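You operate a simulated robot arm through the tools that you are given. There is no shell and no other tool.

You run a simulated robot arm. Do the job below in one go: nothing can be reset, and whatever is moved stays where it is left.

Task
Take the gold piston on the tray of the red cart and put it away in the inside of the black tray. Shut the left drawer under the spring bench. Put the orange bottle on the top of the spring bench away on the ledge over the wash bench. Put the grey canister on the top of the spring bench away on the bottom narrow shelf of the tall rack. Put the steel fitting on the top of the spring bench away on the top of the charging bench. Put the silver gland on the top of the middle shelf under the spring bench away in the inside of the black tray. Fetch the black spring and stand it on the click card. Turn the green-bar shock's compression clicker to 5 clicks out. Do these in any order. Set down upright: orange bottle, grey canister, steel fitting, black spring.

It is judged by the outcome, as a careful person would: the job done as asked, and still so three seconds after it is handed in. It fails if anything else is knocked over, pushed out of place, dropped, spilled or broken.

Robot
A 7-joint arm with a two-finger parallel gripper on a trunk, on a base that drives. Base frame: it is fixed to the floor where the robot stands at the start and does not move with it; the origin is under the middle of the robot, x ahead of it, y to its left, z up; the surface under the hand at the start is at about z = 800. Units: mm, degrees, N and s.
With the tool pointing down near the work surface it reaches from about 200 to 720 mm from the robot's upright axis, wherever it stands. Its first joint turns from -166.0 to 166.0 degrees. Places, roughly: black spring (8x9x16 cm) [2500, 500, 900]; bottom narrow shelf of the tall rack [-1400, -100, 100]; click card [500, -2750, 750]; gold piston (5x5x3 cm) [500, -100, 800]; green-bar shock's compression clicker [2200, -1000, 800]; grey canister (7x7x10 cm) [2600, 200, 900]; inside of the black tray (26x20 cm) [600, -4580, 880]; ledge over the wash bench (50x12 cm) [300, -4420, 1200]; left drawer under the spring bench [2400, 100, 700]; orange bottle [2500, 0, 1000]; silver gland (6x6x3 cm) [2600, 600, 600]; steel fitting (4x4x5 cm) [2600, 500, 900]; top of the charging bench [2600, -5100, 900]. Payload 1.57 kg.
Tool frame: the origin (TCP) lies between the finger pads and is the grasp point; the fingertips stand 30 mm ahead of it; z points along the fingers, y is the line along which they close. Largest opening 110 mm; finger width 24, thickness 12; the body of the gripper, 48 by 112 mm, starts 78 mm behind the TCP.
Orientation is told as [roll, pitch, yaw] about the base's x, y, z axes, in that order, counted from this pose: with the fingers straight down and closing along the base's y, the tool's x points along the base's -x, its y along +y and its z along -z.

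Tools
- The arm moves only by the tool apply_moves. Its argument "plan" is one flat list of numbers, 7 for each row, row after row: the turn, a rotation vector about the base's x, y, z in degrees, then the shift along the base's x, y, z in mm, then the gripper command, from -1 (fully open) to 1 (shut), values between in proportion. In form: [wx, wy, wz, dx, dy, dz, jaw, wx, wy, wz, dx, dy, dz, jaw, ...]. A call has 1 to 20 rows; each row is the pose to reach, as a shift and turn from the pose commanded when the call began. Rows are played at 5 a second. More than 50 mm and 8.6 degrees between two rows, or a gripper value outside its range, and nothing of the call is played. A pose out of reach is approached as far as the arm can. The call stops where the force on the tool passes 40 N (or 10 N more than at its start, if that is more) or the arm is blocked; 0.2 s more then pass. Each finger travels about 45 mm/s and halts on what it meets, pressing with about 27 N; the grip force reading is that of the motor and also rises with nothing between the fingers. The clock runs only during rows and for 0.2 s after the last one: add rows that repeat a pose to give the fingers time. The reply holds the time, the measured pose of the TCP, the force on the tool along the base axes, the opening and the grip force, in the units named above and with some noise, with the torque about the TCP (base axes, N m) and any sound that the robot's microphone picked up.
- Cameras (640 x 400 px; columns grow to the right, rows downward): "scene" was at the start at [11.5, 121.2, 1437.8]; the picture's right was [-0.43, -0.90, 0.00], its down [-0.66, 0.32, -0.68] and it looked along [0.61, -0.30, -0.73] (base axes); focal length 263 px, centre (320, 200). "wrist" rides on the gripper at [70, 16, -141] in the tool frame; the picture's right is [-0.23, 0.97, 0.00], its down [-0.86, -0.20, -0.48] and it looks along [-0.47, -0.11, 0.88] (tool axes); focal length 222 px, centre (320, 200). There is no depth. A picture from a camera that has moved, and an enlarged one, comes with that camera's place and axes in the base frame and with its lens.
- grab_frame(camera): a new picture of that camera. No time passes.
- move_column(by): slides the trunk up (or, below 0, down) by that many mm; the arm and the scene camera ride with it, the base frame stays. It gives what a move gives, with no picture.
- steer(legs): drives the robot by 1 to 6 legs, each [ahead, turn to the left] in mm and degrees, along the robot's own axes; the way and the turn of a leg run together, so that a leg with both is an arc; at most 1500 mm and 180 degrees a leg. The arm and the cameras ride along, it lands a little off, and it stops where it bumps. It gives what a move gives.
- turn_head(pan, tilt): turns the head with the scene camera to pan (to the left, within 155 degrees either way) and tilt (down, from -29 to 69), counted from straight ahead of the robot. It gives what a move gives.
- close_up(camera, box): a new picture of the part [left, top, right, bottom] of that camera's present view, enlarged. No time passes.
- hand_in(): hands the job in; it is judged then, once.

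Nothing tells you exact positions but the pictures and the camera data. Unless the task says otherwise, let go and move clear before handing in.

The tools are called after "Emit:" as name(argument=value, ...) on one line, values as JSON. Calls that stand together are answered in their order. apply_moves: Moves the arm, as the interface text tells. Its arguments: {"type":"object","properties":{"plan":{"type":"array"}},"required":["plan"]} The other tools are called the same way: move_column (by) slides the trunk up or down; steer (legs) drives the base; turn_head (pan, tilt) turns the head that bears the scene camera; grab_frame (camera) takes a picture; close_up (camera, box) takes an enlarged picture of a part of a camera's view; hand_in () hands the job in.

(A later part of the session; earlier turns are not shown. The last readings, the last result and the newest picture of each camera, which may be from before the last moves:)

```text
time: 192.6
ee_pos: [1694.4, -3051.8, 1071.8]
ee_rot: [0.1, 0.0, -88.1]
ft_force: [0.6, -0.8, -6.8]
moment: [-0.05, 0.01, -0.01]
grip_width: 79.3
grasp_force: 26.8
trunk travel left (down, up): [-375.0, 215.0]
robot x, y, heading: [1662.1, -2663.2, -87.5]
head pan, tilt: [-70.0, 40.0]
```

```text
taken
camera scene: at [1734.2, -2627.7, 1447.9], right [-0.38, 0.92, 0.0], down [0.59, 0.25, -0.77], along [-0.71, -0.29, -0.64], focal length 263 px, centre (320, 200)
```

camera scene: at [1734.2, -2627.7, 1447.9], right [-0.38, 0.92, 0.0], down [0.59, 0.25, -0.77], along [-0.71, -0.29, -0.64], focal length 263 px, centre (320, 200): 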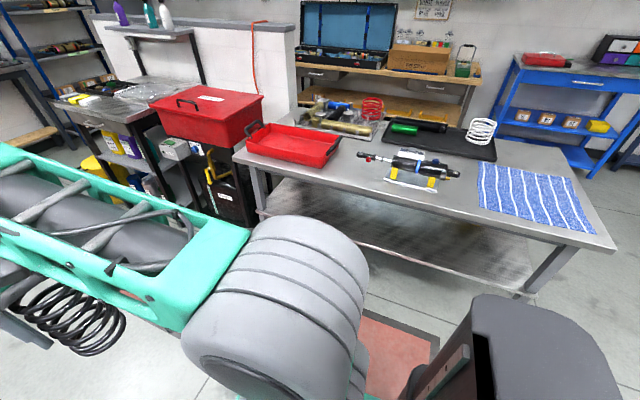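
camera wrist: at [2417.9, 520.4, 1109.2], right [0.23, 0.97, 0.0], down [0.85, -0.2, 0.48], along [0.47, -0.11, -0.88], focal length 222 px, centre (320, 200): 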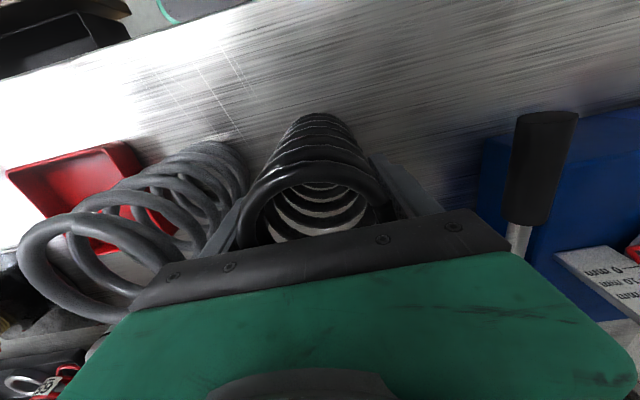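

Emit:
close_up(camera="scene", box=[320, 110, 520, 235])

Emit:
close_up(camera="scene", box=[230, 80, 400, 190])

```text
3.20 times, centred on (420, 172) of scene
camera zoom: at [1734.2, -2627.7, 1447.9], right [-0.38, 0.92, 0.0], down [0.59, 0.25, -0.77], along [-0.71, -0.29, -0.64], focal length 841 px, centre (0, 288)
```

zoom: 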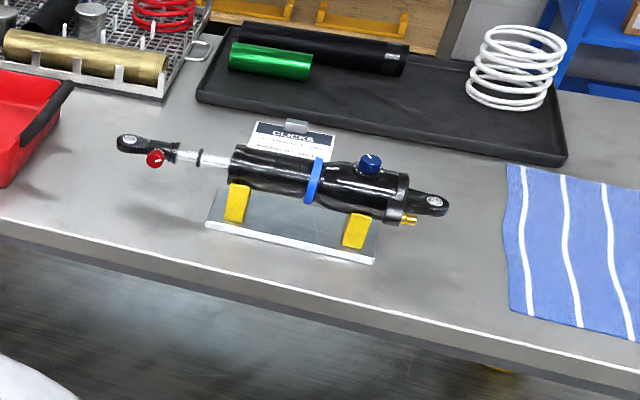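

```text
3.64 times, centred on (315, 135) of scene
camera zoom: at [1734.2, -2627.7, 1447.9], right [-0.38, 0.92, 0.0], down [0.59, 0.25, -0.77], along [-0.71, -0.29, -0.64], focal length 955 px, centre (338, 436)
```

zoom: 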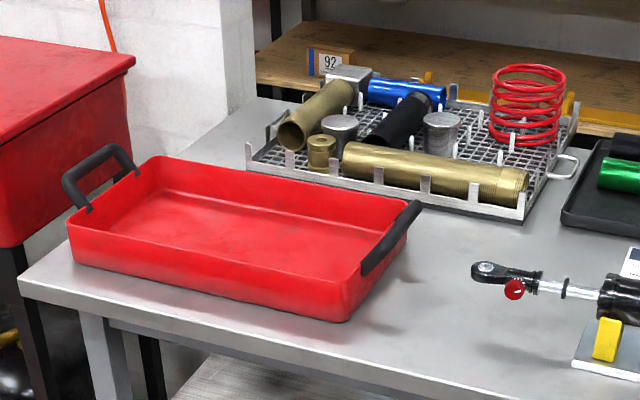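

The "CLICKS" card lies behind the blue-bar shock on its stand, easier to reach from the other side of the island. I'll drive around the north end of the island and approach from the -x side.

Emit:
steer(legs=[[-1150, 0], [0, -92.6], [900, 0], [900, 0], [0, 90], [700, 0]])

Emit:
turn_head(pan=30, tilt=40)

Emit:
grab_frame(camera="scene")

```text
time: 218.3
ee_pos: [-152.6, -2573.2, 1071.9]
ee_rot: [0.0, -0.1, -88.4]
ft_force: [0.1, 0.2, -7.5]
moment: [-0.04, -0.01, 0.02]
grip_width: 79.1
grasp_force: 26.8
trunk travel left (down, up): [-375.0, 215.0]
robot x, y, heading: [-182.0, -2186.1, -87.9]
head pan, tilt: [-70.0, 40.0]
```

```text
time: 220.1
ee_pos: [-153.0, -2572.6, 1071.6]
ee_rot: [-0.1, 0.0, -88.5]
ft_force: [0.1, -1.0, -7.2]
moment: [-0.02, 0.01, 0.0]
grip_width: 79.2
grasp_force: 27.4
trunk travel left (down, up): [-375.0, 215.0]
robot x, y, heading: [-183.6, -2184.3, -88.0]
head pan, tilt: [30.0, 40.0]
```

```text
taken
camera scene: at [13.4, -2189.9, 1447.9], right [-0.85, -0.53, 0.0], down [-0.34, 0.55, -0.77], along [0.41, -0.65, -0.64], focal length 263 px, centre (320, 200)
```

scene: 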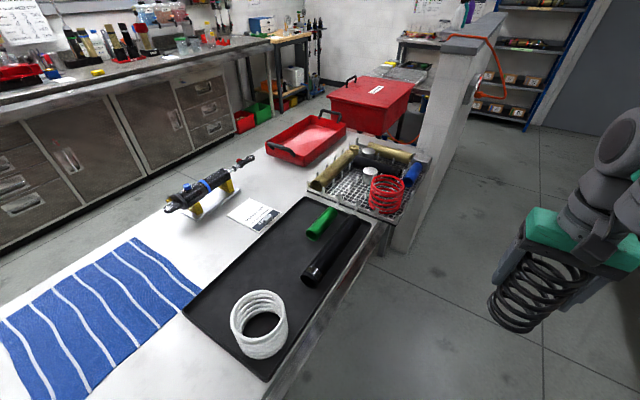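

Emit:
close_up(camera="scene", box=[210, 180, 300, 240])

Emit:
close_up(camera="scene", box=[150, 150, 400, 360])

```text
6.67 times, centred on (255, 210) of scene
camera zoom: at [13.4, -2189.9, 1447.9], right [-0.85, -0.53, 0.0], down [-0.34, 0.55, -0.77], along [0.41, -0.65, -0.64], focal length 1752 px, centre (753, 133)
```

zoom: 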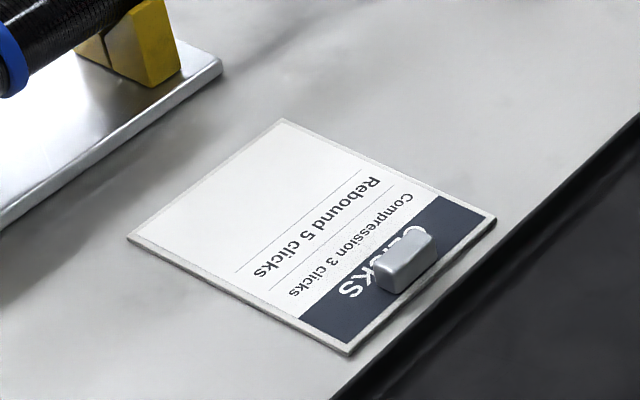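

```text
1.90 times, centred on (275, 255) of scene
camera zoom: at [13.4, -2189.9, 1447.9], right [-0.85, -0.53, 0.0], down [-0.34, 0.55, -0.77], along [0.41, -0.65, -0.64], focal length 500 px, centre (406, 95)
```

zoom: 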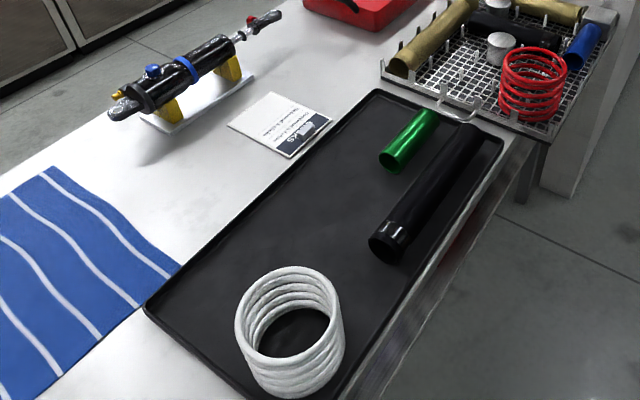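

The card reads compression 3 / rebound 5, which is not my instruction for the green-bar shock (5 out for compression), so I'll keep to the task. The table top is near z = 820, with the card around (571, -2638). I'll pull up alongside it.

Emit:
steer(legs=[[0, 7], [455, 0], [0, 81]])

Emit:
turn_head(pan=0, tilt=45)

Emit:
grab_frame(camera="scene")

Emit:
grab_frame(camera="wrist")

```text
time: 226.8
ee_pos: [274.7, -2618.3, 1072.4]
ee_rot: [0.1, 0.0, -1.6]
ft_force: [-0.1, -0.7, -6.7]
moment: [0.02, -0.03, 0.02]
grip_width: 79.0
grasp_force: 26.6
trunk travel left (down, up): [-375.0, 215.0]
robot x, y, heading: [-113.0, -2626.5, -1.2]
head pan, tilt: [30.0, 40.0]
```

```text
time: 227.8
ee_pos: [275.5, -2618.8, 1072.0]
ee_rot: [0.0, 0.1, -1.5]
ft_force: [-0.1, 0.7, -6.6]
moment: [0.03, -0.04, -0.02]
grip_width: 79.3
grasp_force: 26.8
trunk travel left (down, up): [-375.0, 215.0]
robot x, y, heading: [-116.7, -2627.2, -0.9]
head pan, tilt: [0.0, 45.0]
```

```text
taken
camera scene: at [-91.5, -2473.0, 1440.7], right [-0.02, -1.0, 0.0], down [-0.71, 0.01, -0.71], along [0.71, -0.01, -0.71], focal length 263 px, centre (320, 200)
```

scene: 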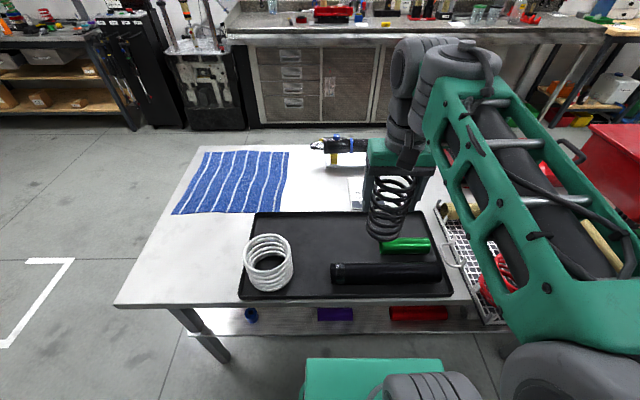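

```text
taken
camera wrist: at [205.2, -2600.9, 1214.1], right [0.25, 0.97, 0.0], down [0.85, -0.22, 0.48], along [0.46, -0.12, -0.88], focal length 222 px, centre (320, 200)
```

wrist: 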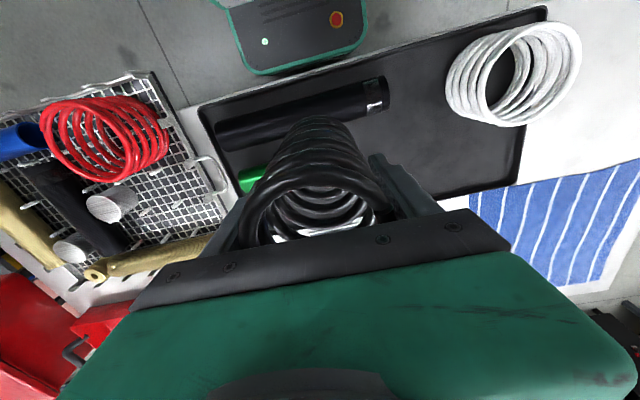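

Emit:
close_up(camera="scene", box=[290, 120, 450, 220])

```text
4.00 times, centred on (370, 170) of scene
camera zoom: at [-91.5, -2473.0, 1440.7], right [-0.02, -1.0, 0.0], down [-0.71, 0.01, -0.71], along [0.71, -0.01, -0.71], focal length 1051 px, centre (120, 320)
```

zoom: 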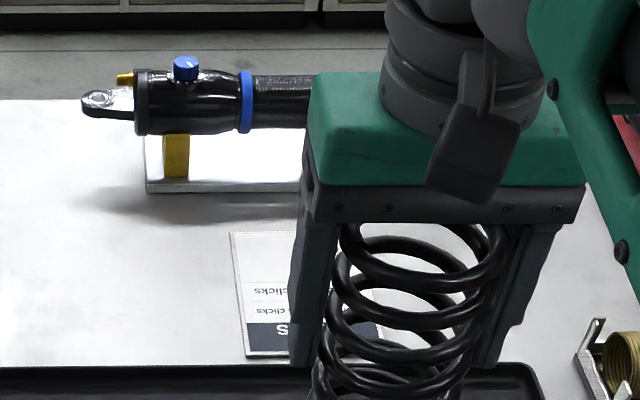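

Both views agree: the card spans about x 489–645, y −2696 to −2581 at z ≈ 820. I'll carry the spring over to (580, −2638).

Emit:
apply_moves(plan=[0, 0, 0, 5, 0, 0, 1, 0, 0, 0, 20, -1, 0, 1, 0, 0, 0, 40, -2, 0, 1, 0, 0, 0, 60, -4, 0, 1, 0, 0, 0, 80, -5, 0, 1, 0, 0, 0, 100, -6, 0, 1, 0, 0, 0, 120, -8, 0, 1, 0, 0, 0, 140, -9, 0, 1, 0, 0, 0, 160, -10, 0, 1, 0, 0, 0, 180, -11, 0, 1, 0, 0, 0, 200, -13, 0, 1, 0, 0, 0, 220, -14, 0, 1, 0, 0, 0, 240, -15, 0, 1, 0, 0, 0, 260, -16, 0, 1, 0, 0, 0, 280, -18, 0, 1, 0, 0, 0, 298, -19, 0, 1, 0, 0, 0, 304, -19, 0, 1, 0, 0, 0, 304, -19, 0, 1])

Emit:
close_up(camera="scene", box=[290, 80, 450, 220])

Emit:
grab_frame(camera="wrist")

```text
time: 231.0
ee_pos: [542.7, -2637.0, 1064.8]
ee_rot: [0.1, 0.1, -1.7]
ft_force: [9.8, 1.8, -20.4]
moment: [-0.36, 0.57, -0.16]
grip_width: 79.1
grasp_force: 27.2
out of reach, approached as far as the arm can: row 15, 16
trunk travel left (down, up): [-375.0, 215.0]
robot x, y, heading: [-114.9, -2626.5, -1.1]
head pan, tilt: [0.0, 45.0]
stopped in row 16: the force on the tool passed its limit at 45 N (the readings are from after the stop); the commanded pose is now the measured one
```

```text
2.86 times, centred on (370, 150) of scene
camera zoom: at [-91.0, -2473.1, 1440.6], right [-0.02, -1.0, 0.0], down [-0.71, 0.01, -0.71], along [0.71, -0.01, -0.71], focal length 751 px, centre (177, 343)
```

zoom: 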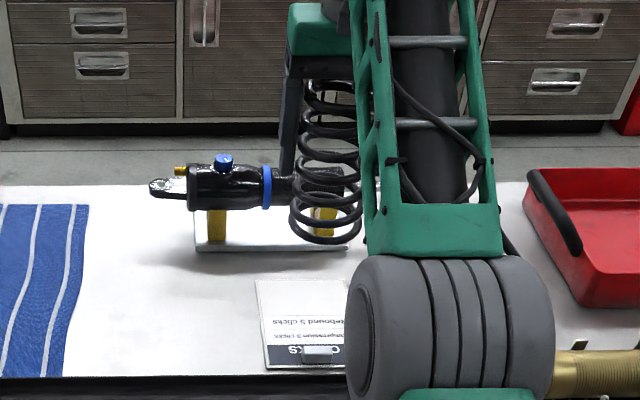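

```text
taken
camera wrist: at [474.4, -2619.8, 1206.4], right [0.25, 0.97, 0.0], down [0.85, -0.22, 0.48], along [0.46, -0.12, -0.88], focal length 222 px, centre (320, 200)
```

wrist: 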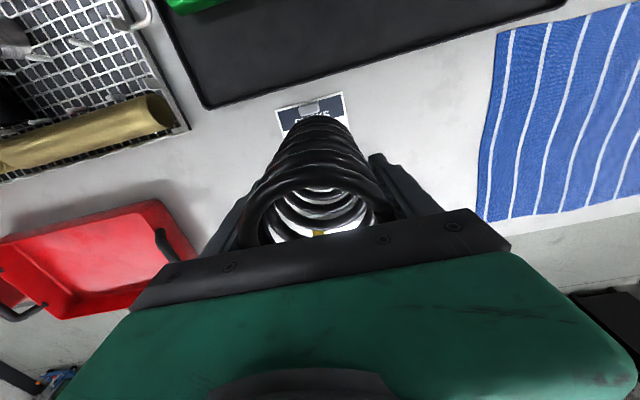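

The arm ran out of reach at this height. Raising the trunk will help: up 150, then extend and descend.

Emit:
move_column(by=150)

Emit:
apply_moves(plan=[0, 0, 0, 0, 0, -5, 1, 0, 0, 0, 0, 0, -20, 1, 0, 0, 0, 5, 0, -40, 1, 0, 0, 0, 10, 0, -60, 1, 0, 0, 0, 15, -1, -80, 1, 0, 0, 0, 20, -1, -100, 1, 0, 0, 0, 25, -1, -120, 1, 0, 0, 0, 30, -1, -140, 1, 0, 0, 0, 35, -1, -160, 1, 0, 0, 0, 37, -1, -180, 1, 0, 0, 0, 37, -1, -195, 1, 0, 0, 0, 37, -1, -195, 1])

Emit:
turn_head(pan=10, tilt=50)

Emit:
grab_frame(camera="scene")

Emit:
grab_frame(camera="wrist")

```text
time: 232.8
ee_pos: [542.5, -2637.5, 1216.8]
ee_rot: [0.0, 0.0, -1.6]
ft_force: [16.3, 3.1, -33.3]
moment: [-0.73, 0.62, -0.4]
grip_width: 79.0
grasp_force: 27.0
trunk travel left (down, up): [-525.0, 65.0]
robot x, y, heading: [-113.1, -2626.0, -1.1]
head pan, tilt: [0.0, 45.0]
```

```text
time: 235.4
ee_pos: [580.0, -2639.1, 1019.8]
ee_rot: [0.0, 0.0, -1.6]
ft_force: [0.1, 0.6, -7.7]
moment: [-0.01, 0.0, -0.02]
grip_width: 78.9
grasp_force: 27.0
trunk travel left (down, up): [-525.0, 65.0]
robot x, y, heading: [-115.2, -2630.9, -1.0]
head pan, tilt: [0.0, 45.0]
```

```text
time: 236.1
ee_pos: [579.9, -2638.4, 1020.6]
ee_rot: [0.1, 0.0, -1.5]
ft_force: [-0.9, 0.8, -6.8]
moment: [0.01, -0.05, -0.01]
grip_width: 79.0
grasp_force: 26.8
trunk travel left (down, up): [-525.0, 65.0]
robot x, y, heading: [-115.5, -2626.6, -1.2]
head pan, tilt: [10.0, 50.0]
```

```text
taken
camera scene: at [-96.2, -2459.7, 1583.8], right [0.15, -0.99, 0.0], down [-0.76, -0.12, -0.64], along [0.63, 0.1, -0.77], focal length 263 px, centre (320, 200)
```

scene: 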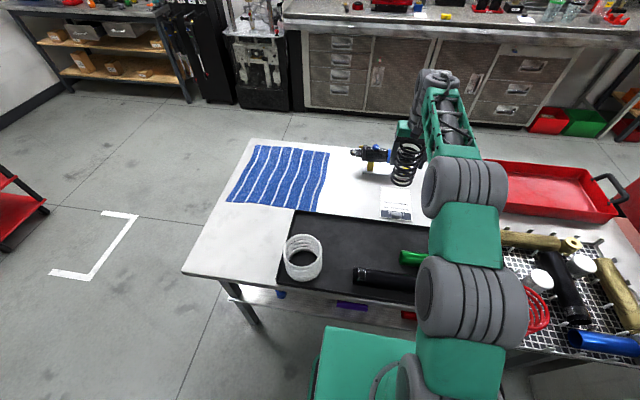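

```text
taken
camera wrist: at [510.4, -2620.6, 1161.9], right [0.25, 0.97, 0.0], down [0.85, -0.22, 0.48], along [0.46, -0.12, -0.88], focal length 222 px, centre (320, 200)
```

wrist: 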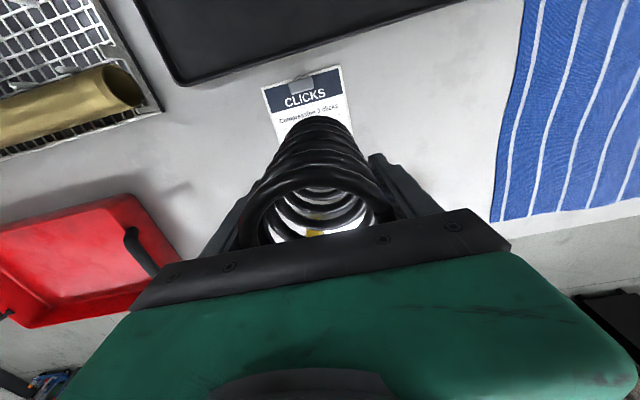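

The card lies right under the spring. I'll lower it to just above the card.

Emit:
apply_moves(plan=[0, 0, 0, 0, 0, -6, 1, 0, 0, 0, 0, -1, -18, 1, 0, 0, 0, 0, -2, -33, 1, 0, 0, 0, 0, -2, -48, 1, 0, 0, 0, 0, -2, -63, 1, 0, 0, 0, 0, -2, -75, 1, 0, 0, 0, 0, -2, -84, 1, 0, 0, 0, 0, -2, -88, 1, 0, 0, 0, 0, -2, -88, 1])

Emit:
close_up(camera="scene", box=[340, 120, 460, 230])

```text
time: 238.1
ee_pos: [582.0, -2641.8, 934.2]
ee_rot: [0.0, -0.1, -1.7]
ft_force: [-0.6, -0.6, -7.4]
moment: [-0.02, 0.0, 0.02]
grip_width: 78.7
grasp_force: 27.2
trunk travel left (down, up): [-525.0, 65.0]
robot x, y, heading: [-114.2, -2629.5, -1.0]
head pan, tilt: [10.0, 50.0]
```

```text
3.64 times, centred on (400, 175) of scene
camera zoom: at [-96.3, -2459.6, 1583.7], right [0.16, -0.99, 0.0], down [-0.76, -0.12, -0.64], along [0.63, 0.1, -0.77], focal length 955 px, centre (29, 291)
```

zoom: 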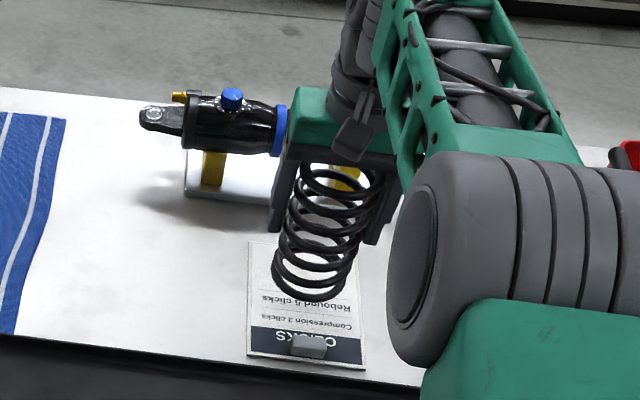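

Emit:
apply_moves(plan=[0, 0, 0, 0, 0, -3, 1, 0, 0, 0, 0, 0, -6, 1, 0, 0, 0, 0, 0, -8, 1, 0, 0, 0, 0, 0, -10, 1, 0, 0, 0, 0, 0, -10, 1])

Emit:
close_up(camera="scene", box=[340, 120, 460, 230])

```text
time: 239.3
ee_pos: [580.8, -2641.0, 922.6]
ee_rot: [0.0, 0.0, -1.7]
ft_force: [-0.1, -0.4, -7.0]
moment: [0.0, -0.03, 0.02]
grip_width: 79.0
grasp_force: 27.4
trunk travel left (down, up): [-525.0, 65.0]
robot x, y, heading: [-115.8, -2630.0, -0.8]
head pan, tilt: [10.0, 50.0]
```

```text
3.64 times, centred on (400, 175) of scene
camera zoom: at [-96.2, -2459.6, 1583.7], right [0.16, -0.99, 0.0], down [-0.76, -0.12, -0.64], along [0.63, 0.1, -0.77], focal length 955 px, centre (29, 291)
```

zoom: 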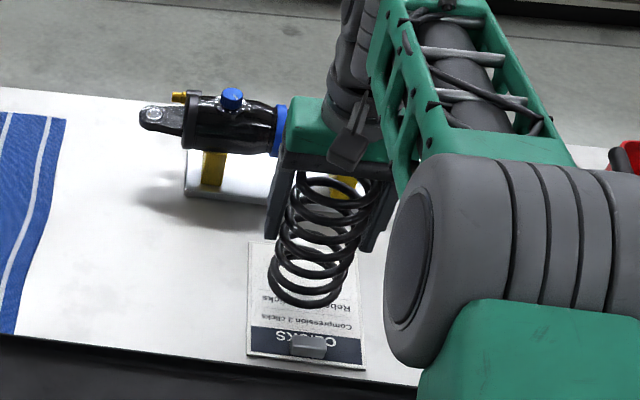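

Emit:
apply_moves(plan=[0, 0, 0, 0, 0, -2, 1, 0, 0, 0, 0, 0, -4, 1, 0, 0, 0, 0, 0, -6, 1, 0, 0, 0, 0, 0, -6, 1])

```text
time: 240.3
ee_pos: [580.8, -2641.6, 917.5]
ee_rot: [0.0, 0.1, -1.6]
ft_force: [0.5, -0.3, -7.2]
moment: [-0.01, 0.0, 0.01]
grip_width: 78.8
grasp_force: 27.4
trunk travel left (down, up): [-525.0, 65.0]
robot x, y, heading: [-115.0, -2627.5, -1.4]
head pan, tilt: [10.0, 50.0]
```

Emit:
apply_moves(plan=[0, 0, 0, 0, 0, -2, 1, 0, 0, 0, 0, 0, -4, 1, 0, 0, 0, 0, 0, -6, 1, 0, 0, 0, 0, 0, -6, 1])

Emit:
close_up(camera="scene", box=[360, 150, 440, 220])

```text
time: 241.3
ee_pos: [580.7, -2639.7, 912.1]
ee_rot: [0.0, -0.1, -1.6]
ft_force: [0.1, -0.1, -7.5]
moment: [0.03, 0.01, 0.03]
grip_width: 78.8
grasp_force: 26.9
trunk travel left (down, up): [-525.0, 65.0]
robot x, y, heading: [-113.7, -2624.3, -1.2]
head pan, tilt: [10.0, 50.0]
```

```text
5.71 times, centred on (400, 185) of scene
camera zoom: at [-96.3, -2459.6, 1583.7], right [0.16, -0.99, 0.0], down [-0.76, -0.12, -0.64], along [0.63, 0.1, -0.77], focal length 1501 px, centre (-137, 286)
```

zoom: 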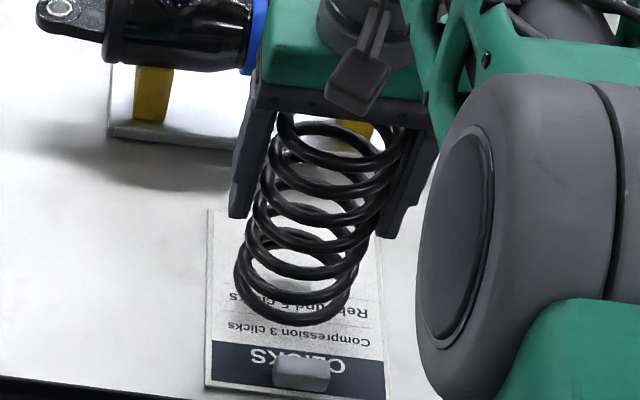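

Emit:
apply_moves(plan=[0, 0, 0, 0, 0, -2, 1, 0, 0, 0, 0, 0, -4, 1, 0, 0, 0, 0, 0, -6, 1, 0, 0, 0, 0, 0, -8, 1, 0, 0, 0, 0, 0, -8, 1])

```text
time: 242.5
ee_pos: [580.6, -2639.9, 902.4]
ee_rot: [0.0, -0.1, -1.6]
ft_force: [-0.8, -0.2, -7.5]
moment: [0.0, 0.01, -0.01]
grip_width: 78.9
grasp_force: 27.1
trunk travel left (down, up): [-525.0, 65.0]
robot x, y, heading: [-113.4, -2627.3, -1.2]
head pan, tilt: [10.0, 50.0]
```

Emit:
apply_moves(plan=[0, 0, 0, 2, -2, -2, 1, 0, 0, 0, 4, -4, -4, 1, 0, 0, 0, 4, -5, -6, 1, 0, 0, 0, 4, -5, -8, 1, 0, 0, 0, 4, -5, -8, 1])

Emit:
close_up(camera="scene", box=[360, 150, 440, 220])

```text
time: 243.7
ee_pos: [583.5, -2647.4, 894.5]
ee_rot: [0.0, 0.0, -1.6]
ft_force: [0.0, 0.0, -6.7]
moment: [0.01, 0.0, 0.01]
grip_width: 78.9
grasp_force: 27.6
trunk travel left (down, up): [-525.0, 65.0]
robot x, y, heading: [-118.6, -2629.8, -1.0]
head pan, tilt: [10.0, 50.0]
```

```text
5.71 times, centred on (400, 185) of scene
camera zoom: at [-96.2, -2459.7, 1583.7], right [0.16, -0.99, 0.0], down [-0.76, -0.12, -0.64], along [0.63, 0.1, -0.77], focal length 1501 px, centre (-137, 286)
```

zoom: 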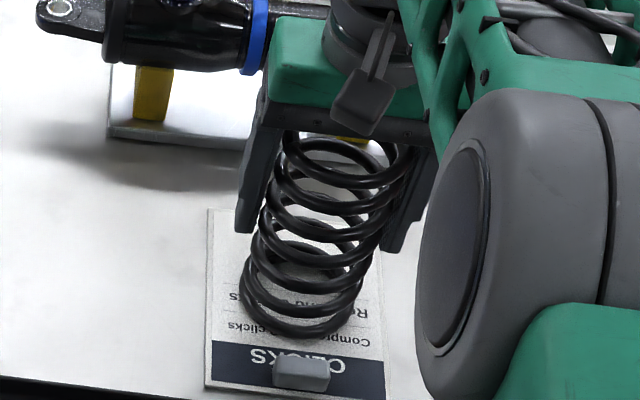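

Emit:
close_up(camera="wrist", box=[220, 40, 420, 250])

Emit:
turn_head(pan=-30, tilt=45)

Emit:
grab_frame(camera="scene")

```text
1.90 times, centred on (320, 145) of wrist
camera zoom: at [514.8, -2629.1, 1036.1], right [0.25, 0.97, 0.0], down [0.85, -0.22, 0.48], along [0.46, -0.12, -0.88], focal length 423 px, centre (320, 305)
```

zoom: 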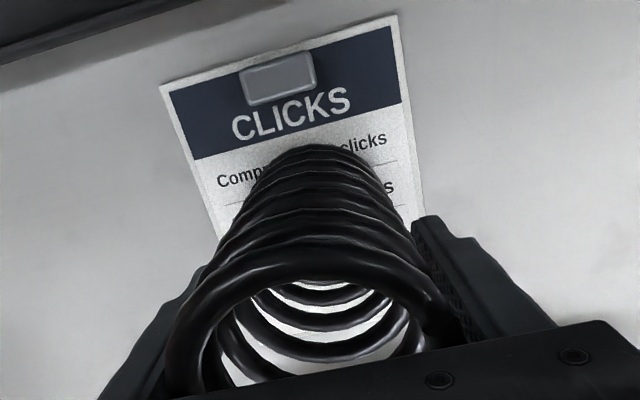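

```text
time: 244.8
ee_pos: [584.4, -2646.2, 894.4]
ee_rot: [-0.1, 0.1, -1.6]
ft_force: [0.8, -0.4, -6.9]
moment: [0.0, -0.02, 0.01]
grip_width: 79.0
grasp_force: 27.1
trunk travel left (down, up): [-525.0, 65.0]
robot x, y, heading: [-117.3, -2629.3, -1.0]
head pan, tilt: [-30.0, 45.0]
```

```text
taken
camera scene: at [-102.6, -2513.5, 1590.7], right [-0.52, -0.86, 0.0], down [-0.61, 0.36, -0.71], along [0.61, -0.36, -0.71], focal length 263 px, centre (320, 200)
```

scene: 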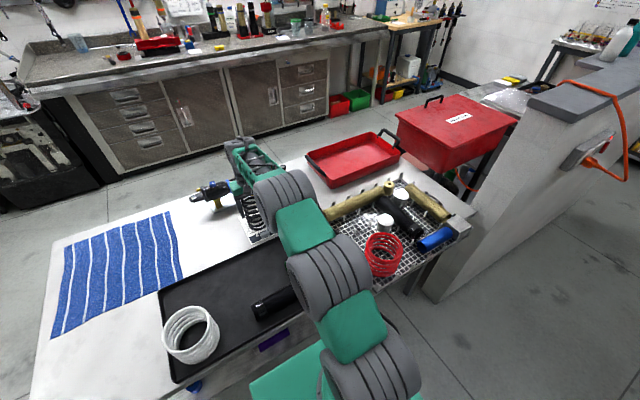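

Emit:
apply_moves(plan=[0, 0, 0, 0, 0, -2, 1, 0, 0, 0, 0, 0, -4, 1, 0, 0, 0, 0, 0, -6, 1, 0, 0, 0, 0, 0, -8, 1, 0, 0, 0, 0, 0, -10, 1, 0, 0, 0, 0, 0, -10, 1])

Emit:
close_up(camera="wrist", box=[220, 40, 420, 250])

Emit:
close_up(camera="scene", box=[190, 150, 310, 250])

```text
time: 246.2
ee_pos: [583.7, -2645.8, 888.5]
ee_rot: [-0.1, -0.4, -1.6]
ft_force: [5.7, -0.6, 24.1]
moment: [-0.02, 0.28, 0.29]
grip_width: 78.5
grasp_force: 26.4
trunk travel left (down, up): [-525.0, 65.0]
robot x, y, heading: [-114.5, -2626.7, -1.2]
head pan, tilt: [-30.0, 45.0]
```

```text
1.90 times, centred on (320, 145) of wrist
camera zoom: at [513.7, -2628.5, 1029.9], right [0.25, 0.97, 0.0], down [0.85, -0.22, 0.48], along [0.47, -0.12, -0.87], focal length 423 px, centre (320, 305)
```

zoom: 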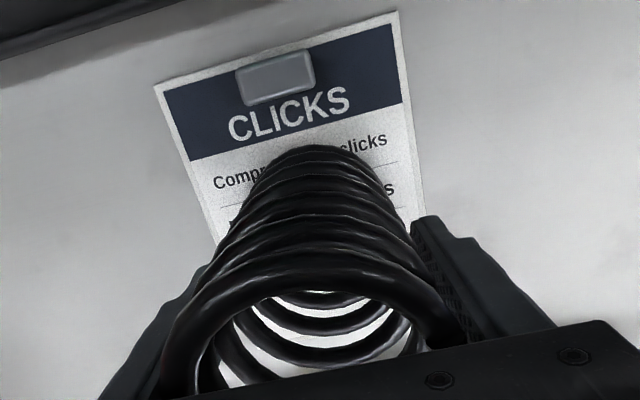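

```text
4.00 times, centred on (250, 200) of scene
camera zoom: at [-105.3, -2513.9, 1590.9], right [-0.52, -0.86, 0.0], down [-0.6, 0.37, -0.71], along [0.61, -0.36, -0.71], focal length 1051 px, centre (600, 200)
```

zoom: 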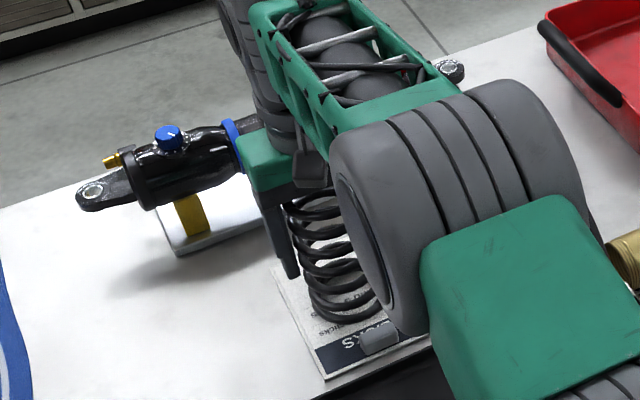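

Contact on the card, well inside its edges and clear of the clip. I'll ease off, open, and lift straight up.

Emit:
apply_moves(plan=[0, 0, 0, 0, 0, 4, 1, 0, 0, 0, 0, 0, 4, 0, 0, 0, 0, 0, 0, 4, -0.6, 0, 0, 0, 0, 0, 4, -0.8, 0, 0, 0, 0, 0, 4, -0.8, 0, 0, 0, 0, 0, 4, -0.8, 0, 0, 0, 0, 0, 20, -0.8, 0, 0, 0, 0, 0, 50, -0.8, 0, 0, 0, 0, 0, 90, -0.8, 0, 0, 0, 0, 0, 130, -0.8, 0, 0, 0, 0, 0, 170, -0.8, 0, 0, 0, 0, 0, 170, -0.8])

Emit:
close_up(camera="scene", box=[190, 130, 310, 250])

Emit:
close_up(camera="wrist", box=[220, 40, 420, 250])

```text
time: 248.8
ee_pos: [585.9, -2646.3, 1055.7]
ee_rot: [0.0, -0.2, -1.6]
ft_force: [1.0, 0.0, 0.0]
moment: [-0.01, 0.01, 0.01]
grip_width: 98.9
grasp_force: 0.1
trunk travel left (down, up): [-525.0, 65.0]
robot x, y, heading: [-113.7, -2628.3, -1.1]
head pan, tilt: [-30.0, 45.0]
```

```text
3.33 times, centred on (250, 190) of scene
camera zoom: at [-103.6, -2513.6, 1590.7], right [-0.52, -0.86, 0.0], down [-0.61, 0.36, -0.71], along [0.61, -0.36, -0.71], focal length 876 px, centre (553, 233)
```

zoom: 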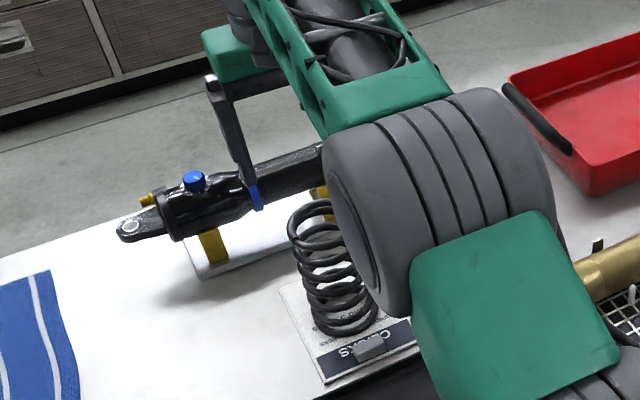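

```text
1.90 times, centred on (320, 145) of wrist
camera zoom: at [515.7, -2628.3, 1198.8], right [0.25, 0.97, 0.0], down [0.85, -0.22, 0.48], along [0.46, -0.12, -0.88], focal length 423 px, centre (320, 305)
```

zoom: 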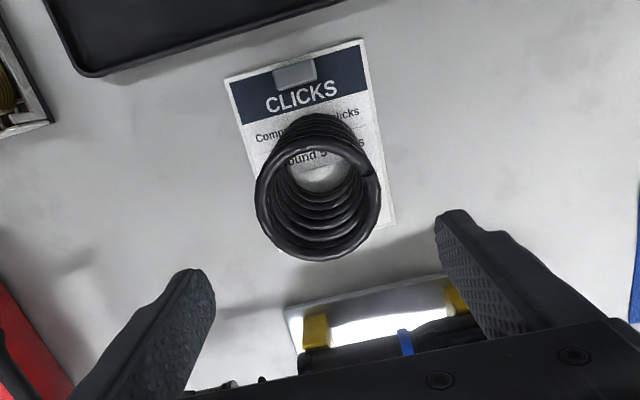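

The spring stands upright on the card. I'll retract, lower the trunk again and drive to the test cart for the clicker.

Emit:
apply_moves(plan=[0, 0, 0, -40, 0, 0, -0.5, 0, 0, 0, -80, 5, 0, -0.5, 0, 0, 0, -125, 10, 0, -0.5, 0, 0, 0, -170, 14, 0, -0.5, 0, 0, 0, -215, 18, 0, -0.5, 0, 0, 0, -260, 22, 0, -0.5, 0, 0, 0, -300, 26, 0, -0.5, 0, 0, 0, -310, 28, 0, -0.5, 0, 0, 0, -310, 28, 0, -0.5])

Emit:
steer(legs=[[0, 90], [1130, 0], [0, -72], [1000, 0], [740, 0], [0, -17]])

Emit:
turn_head(pan=0, tilt=35)

Emit:
grab_frame(camera="scene")

```text
time: 250.8
ee_pos: [272.7, -2616.9, 1053.8]
ee_rot: [0.0, 0.0, -1.7]
ft_force: [0.0, -0.4, -0.4]
moment: [-0.01, 0.02, 0.01]
grip_width: 82.4
grasp_force: 0.1
trunk travel left (down, up): [-525.0, 65.0]
robot x, y, heading: [-114.6, -2631.8, -1.2]
head pan, tilt: [-30.0, 45.0]
```

```text
time: 272.7
ee_pos: [1865.1, -916.0, 1054.6]
ee_rot: [0.0, -0.1, 1.6]
ft_force: [0.9, -0.5, 0.2]
moment: [0.04, -0.01, 0.04]
grip_width: 82.5
grasp_force: 0.1
trunk travel left (down, up): [-525.0, 65.0]
robot x, y, heading: [1475.8, -948.5, 2.3]
head pan, tilt: [-30.0, 45.0]
```

```text
time: 273.6
ee_pos: [1865.3, -915.3, 1053.7]
ee_rot: [0.1, -0.1, 1.6]
ft_force: [-0.3, -0.1, -0.4]
moment: [0.0, 0.01, 0.0]
grip_width: 82.3
grasp_force: 0.0
trunk travel left (down, up): [-525.0, 65.0]
robot x, y, heading: [1478.6, -949.7, 1.8]
head pan, tilt: [0.0, 35.0]
```

```text
taken
camera scene: at [1500.1, -791.4, 1605.5], right [0.04, -1.0, 0.0], down [-0.57, -0.02, -0.82], along [0.82, 0.03, -0.57], focal length 263 px, centre (320, 200)
```

scene: 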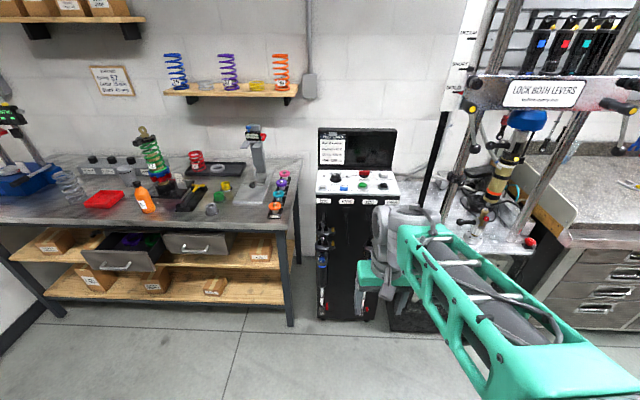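

The cart with the green-bar shock is ahead, partly hidden by the arm. I'll lower the trunk and tip the hand forward to point at the cart, which also gives a wrist view of the knob.

Emit:
move_column(by=-150)

Emit:
apply_moves(plan=[0, -8, 0, 5, -5, 0, -0.2, 0, -16, 0, 15, -11, -5, -0.2, 0, -24, 0, 30, -17, -12, -0.2, 0, -32, 0, 45, -23, -19, -0.2, 0, -40, 0, 60, -29, -26, -0.2, 0, -48, 0, 75, -35, -33, -0.2, 0, -56, 0, 90, -41, -40, -0.2, 0, -64, 0, 105, -47, -48, -0.2, 0, -72, 0, 120, -53, -56, -0.2, 0, -80, 0, 135, -59, -64, -0.2, 0, -88, 0, 145, -63, -72, -0.2, 0, -90, 0, 150, -63, -74, -0.2, 0, -90, 0, 150, -63, -74, -0.2])

Emit:
grab_frame(camera="wrist")

Emit:
grab_frame(camera="scene")

```text
time: 275.4
ee_pos: [1865.7, -915.2, 904.2]
ee_rot: [0.0, -0.1, 1.7]
ft_force: [0.1, -0.9, -0.1]
moment: [0.0, 0.0, 0.0]
grip_width: 82.9
grasp_force: 0.0
trunk travel left (down, up): [-375.0, 215.0]
robot x, y, heading: [1475.7, -948.9, 1.9]
head pan, tilt: [0.0, 35.0]
```

```text
time: 278.2
ee_pos: [2015.3, -979.1, 831.7]
ee_rot: [-94.4, -88.5, 94.2]
ft_force: [0.0, -0.5, -0.1]
moment: [-0.02, 0.01, -0.02]
grip_width: 66.2
grasp_force: 0.0
trunk travel left (down, up): [-375.0, 215.0]
robot x, y, heading: [1481.3, -951.4, 2.1]
head pan, tilt: [0.0, 35.0]
```

```text
taken
camera wrist: at [1873.9, -964.8, 761.7], right [0.0, 0.98, 0.2], down [-0.48, -0.17, 0.86], along [0.88, -0.1, 0.47], focal length 222 px, centre (320, 200)
```

wrist: 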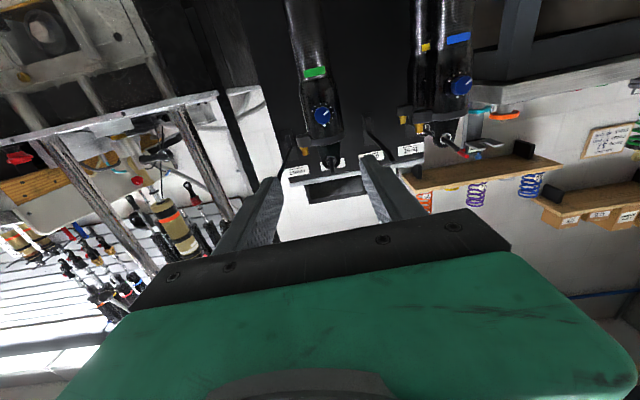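

```text
taken
camera scene: at [1500.2, -791.4, 1455.5], right [0.04, -1.0, 0.0], down [-0.57, -0.02, -0.82], along [0.82, 0.03, -0.57], focal length 263 px, centre (320, 200)
```

scene: 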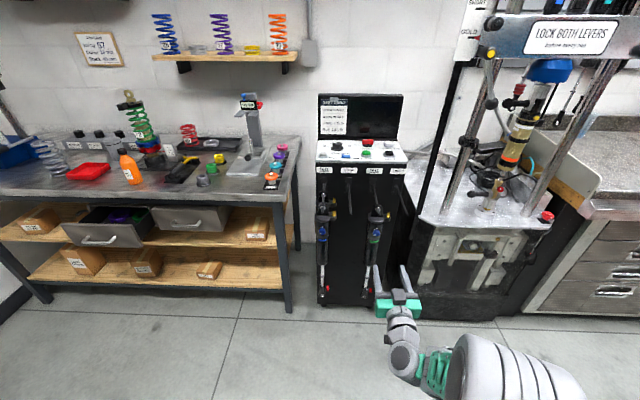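

The wrist camera now shows the green-bar shock with its blue knob (white pointer). Zooming in.

Emit:
close_up(camera="wrist", box=[270, 50, 390, 180])

Emit:
close_up(camera="scene", box=[340, 160, 420, 310])

```text
3.08 times, centred on (330, 115) of wrist
camera zoom: at [1873.9, -964.8, 761.7], right [0.0, 0.98, 0.2], down [-0.48, -0.17, 0.86], along [0.88, -0.1, 0.47], focal length 684 px, centre (289, 462)
```

zoom: 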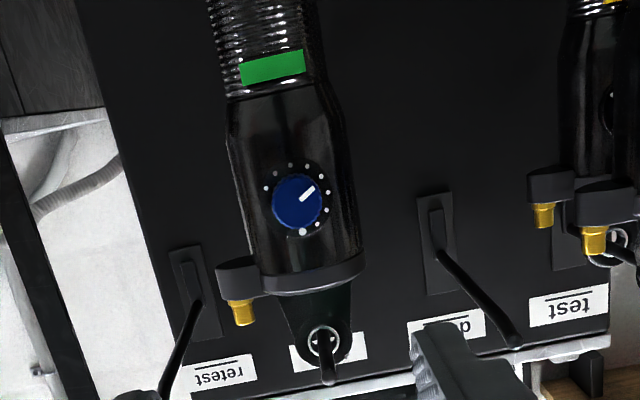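

```text
2.67 times, centred on (380, 235) of scene
camera zoom: at [1500.2, -791.4, 1455.5], right [0.04, -1.0, 0.0], down [-0.57, -0.02, -0.82], along [0.82, 0.03, -0.57], focal length 701 px, centre (160, 107)
```

zoom: 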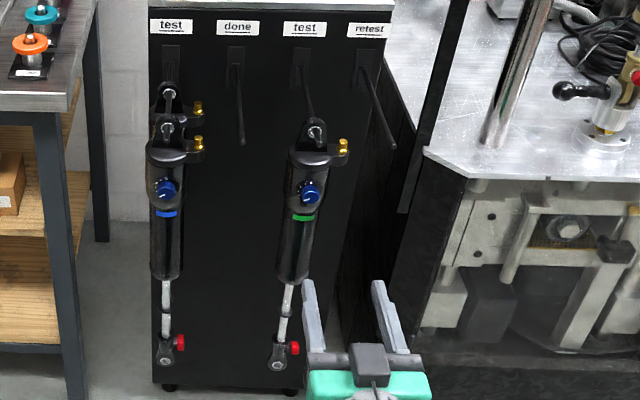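

Emit:
close_up(camera="wrist", box=[308, 96, 348, 134])

Emit:
close_up(camera="scene", box=[365, 220, 390, 245])

```text
10.53 times, centred on (328, 115) of wrist
camera zoom: at [1873.9, -964.8, 761.7], right [0.0, 0.98, 0.2], down [-0.48, -0.17, 0.86], along [0.88, -0.1, 0.47], focal length 2338 px, centre (236, 1095)
```

zoom: 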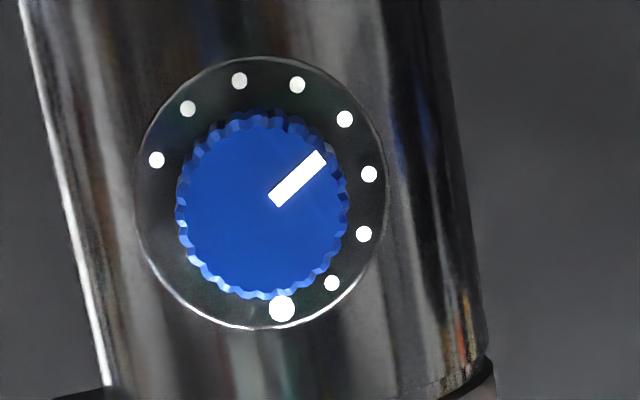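

```text
16.00 times, centred on (378, 232) of scene
camera zoom: at [1500.2, -791.4, 1455.5], right [0.04, -1.0, 0.0], down [-0.57, -0.02, -0.82], along [0.82, 0.03, -0.57], focal length 4204 px, centre (-600, -320)
```

zoom: 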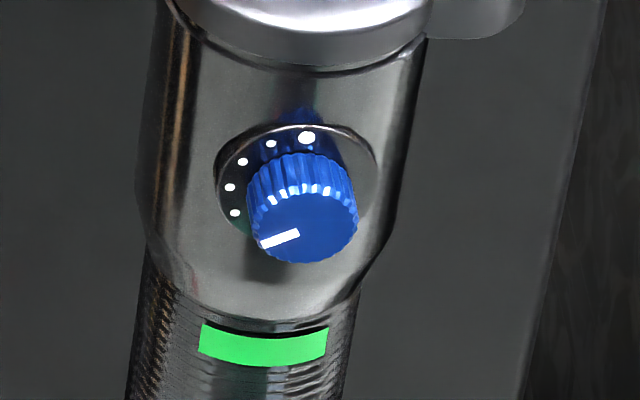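

The dial shows a large dot at top (0) and small dots counting counter-clockwise; the pointer is at the 4th dot, so it needs one more click out (counter-clockwise 30°). The knob face is at about (2221, −972, 809). I'll line up in front of it.

Emit:
apply_moves(plan=[0, 0, -1.6, 20, 4, -12, -0.1, 0, 0, -1.6, 50, 7, -22, 0, 0, 0, -1.6, 80, 7, -23, 0.1, 0, 0, -1.6, 110, 7, -23, 0.1, 0, 0, -1.6, 135, 7, -23, 0.1, 0, 0, -1.6, 135, 7, -23, 0.1])

Emit:
grab_frame(camera="wrist")

Emit:
close_up(camera="scene", box=[345, 190, 425, 280])

```text
time: 279.6
ee_pos: [2151.4, -973.9, 807.3]
ee_rot: [-92.0, -88.5, 90.4]
ft_force: [-0.8, -0.4, 1.0]
moment: [0.02, -0.02, -0.01]
grip_width: 49.6
grasp_force: 0.0
trunk travel left (down, up): [-375.0, 215.0]
robot x, y, heading: [1480.8, -949.5, 2.3]
head pan, tilt: [0.0, 35.0]
```

```text
taken
camera wrist: at [2010.1, -956.1, 737.2], right [0.03, 0.98, 0.2], down [-0.48, -0.16, 0.86], along [0.87, -0.12, 0.47], focal length 222 px, centre (320, 200)
```

wrist: 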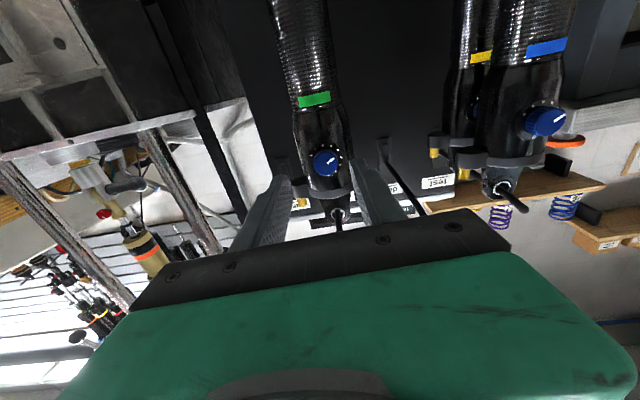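

```text
4.44 times, centred on (385, 235) of scene
camera zoom: at [1500.3, -791.4, 1455.5], right [0.04, -1.0, 0.0], down [-0.57, -0.02, -0.82], along [0.82, 0.03, -0.57], focal length 1168 px, centre (31, 44)
```

zoom: 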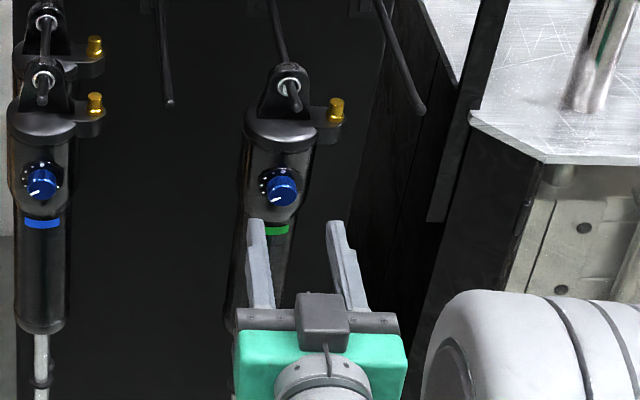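

Aligned with the knob in all views. I'll advance so the fingers straddle the knob, watching force.

Emit:
apply_moves(plan=[0, 0, 0, 15, 1.5, 0, 0.1, 0, 0, 0, 30, 1.5, 0.5, 0.1, 0, 0, 0, 42, 1.5, 0.5, 0.1, 0, 0, 0, 50, 1.5, 0.5, 0.1, 0, 0, 0, 50, 1.5, 0.5, 0.1])

Emit:
close_up(camera="wrist", box=[250, 100, 410, 240])

Emit:
close_up(camera="scene", box=[355, 200, 415, 270])

```text
time: 280.8
ee_pos: [2200.0, -968.9, 807.5]
ee_rot: [-91.6, -88.3, 89.9]
ft_force: [-0.4, 0.9, -0.2]
moment: [-0.01, -0.01, 0.0]
grip_width: 49.3
grasp_force: 0.0
trunk travel left (down, up): [-375.0, 215.0]
robot x, y, heading: [1478.6, -947.3, 2.1]
head pan, tilt: [0.0, 35.0]
```

```text
2.86 times, centred on (330, 170) of wrist
camera zoom: at [2059.3, -951.2, 737.2], right [0.03, 0.98, 0.2], down [-0.48, -0.16, 0.86], along [0.87, -0.12, 0.47], focal length 635 px, centre (291, 286)
```

zoom: 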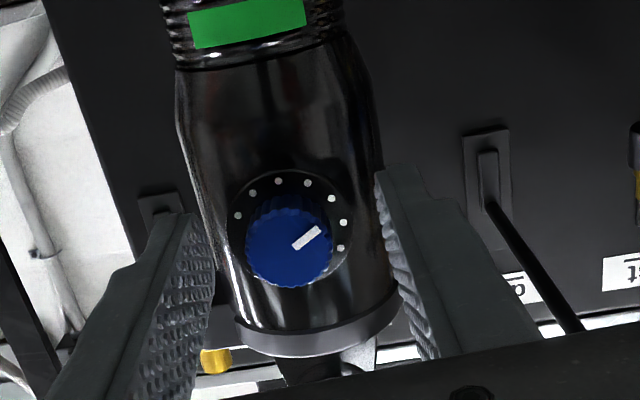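

```text
5.71 times, centred on (385, 235) of scene
camera zoom: at [1500.2, -791.3, 1455.5], right [0.04, -1.0, 0.0], down [-0.57, -0.02, -0.82], along [0.82, 0.03, -0.57], focal length 1501 px, centre (-51, 0)
```

zoom: 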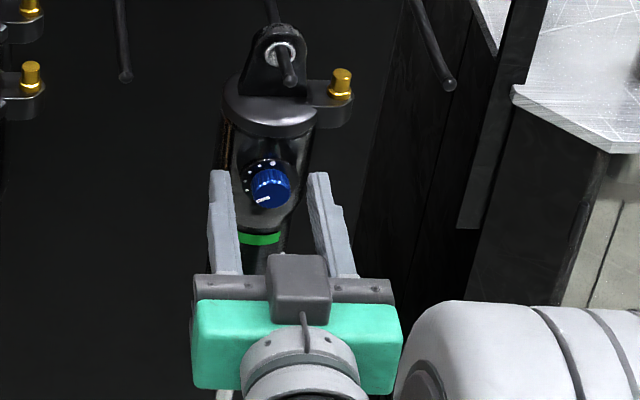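

Emit:
apply_moves(plan=[0, 0, 0, 1, -2, 1.5, 0.1, 0, 0, 0, 2, -3, 3, 0.1, 0, 0, 0, 2, -3, 3, 0.3, 0, 0, 0, 2, -3, 3, 0.5, 0, 0, 0, 2, -3, 3, 0.7, 0, 0, 0, 2, -3, 3, 0.7, 0, 0, 0, 2, -3, 3, 0.7])

Emit:
close_up(camera="wrist", box=[250, 100, 410, 240])

Emit:
close_up(camera="scene", box=[355, 200, 415, 270])

```text
time: 282.4
ee_pos: [2202.7, -971.9, 810.8]
ee_rot: [-90.7, -88.4, 89.1]
ft_force: [-2.2, 2.7, 0.8]
moment: [-0.03, 0.02, 0.13]
grip_width: 23.5
grasp_force: 25.5
trunk travel left (down, up): [-375.0, 215.0]
robot x, y, heading: [1479.2, -948.1, 2.2]
head pan, tilt: [0.0, 35.0]
```

```text
2.86 times, centred on (330, 170) of wrist
camera zoom: at [2061.3, -954.4, 740.5], right [0.03, 0.98, 0.2], down [-0.48, -0.16, 0.86], along [0.87, -0.12, 0.47], focal length 635 px, centre (291, 286)
```

zoom: 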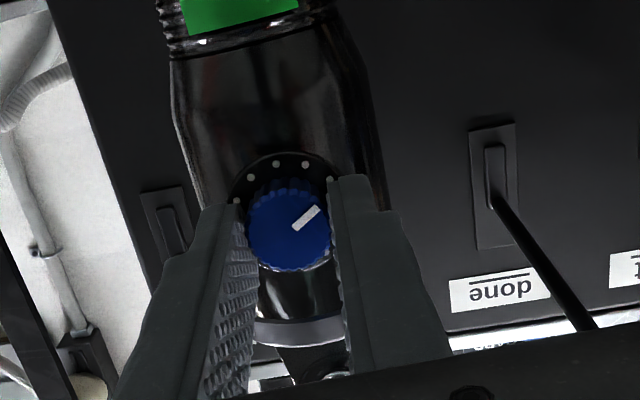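

```text
5.71 times, centred on (385, 235) of scene
camera zoom: at [1500.1, -791.2, 1455.5], right [0.04, -1.0, 0.0], down [-0.57, -0.02, -0.82], along [0.82, 0.03, -0.57], focal length 1501 px, centre (-51, 0)
```

zoom: 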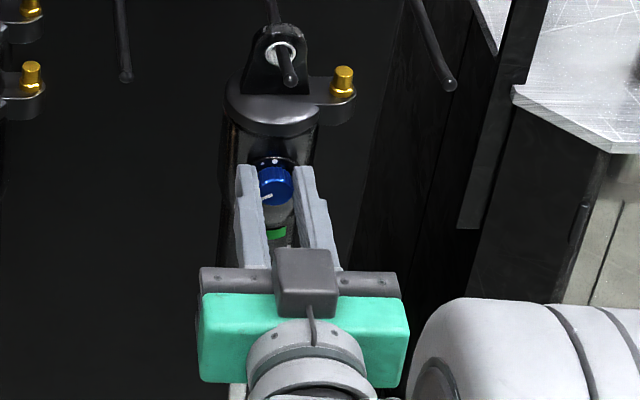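

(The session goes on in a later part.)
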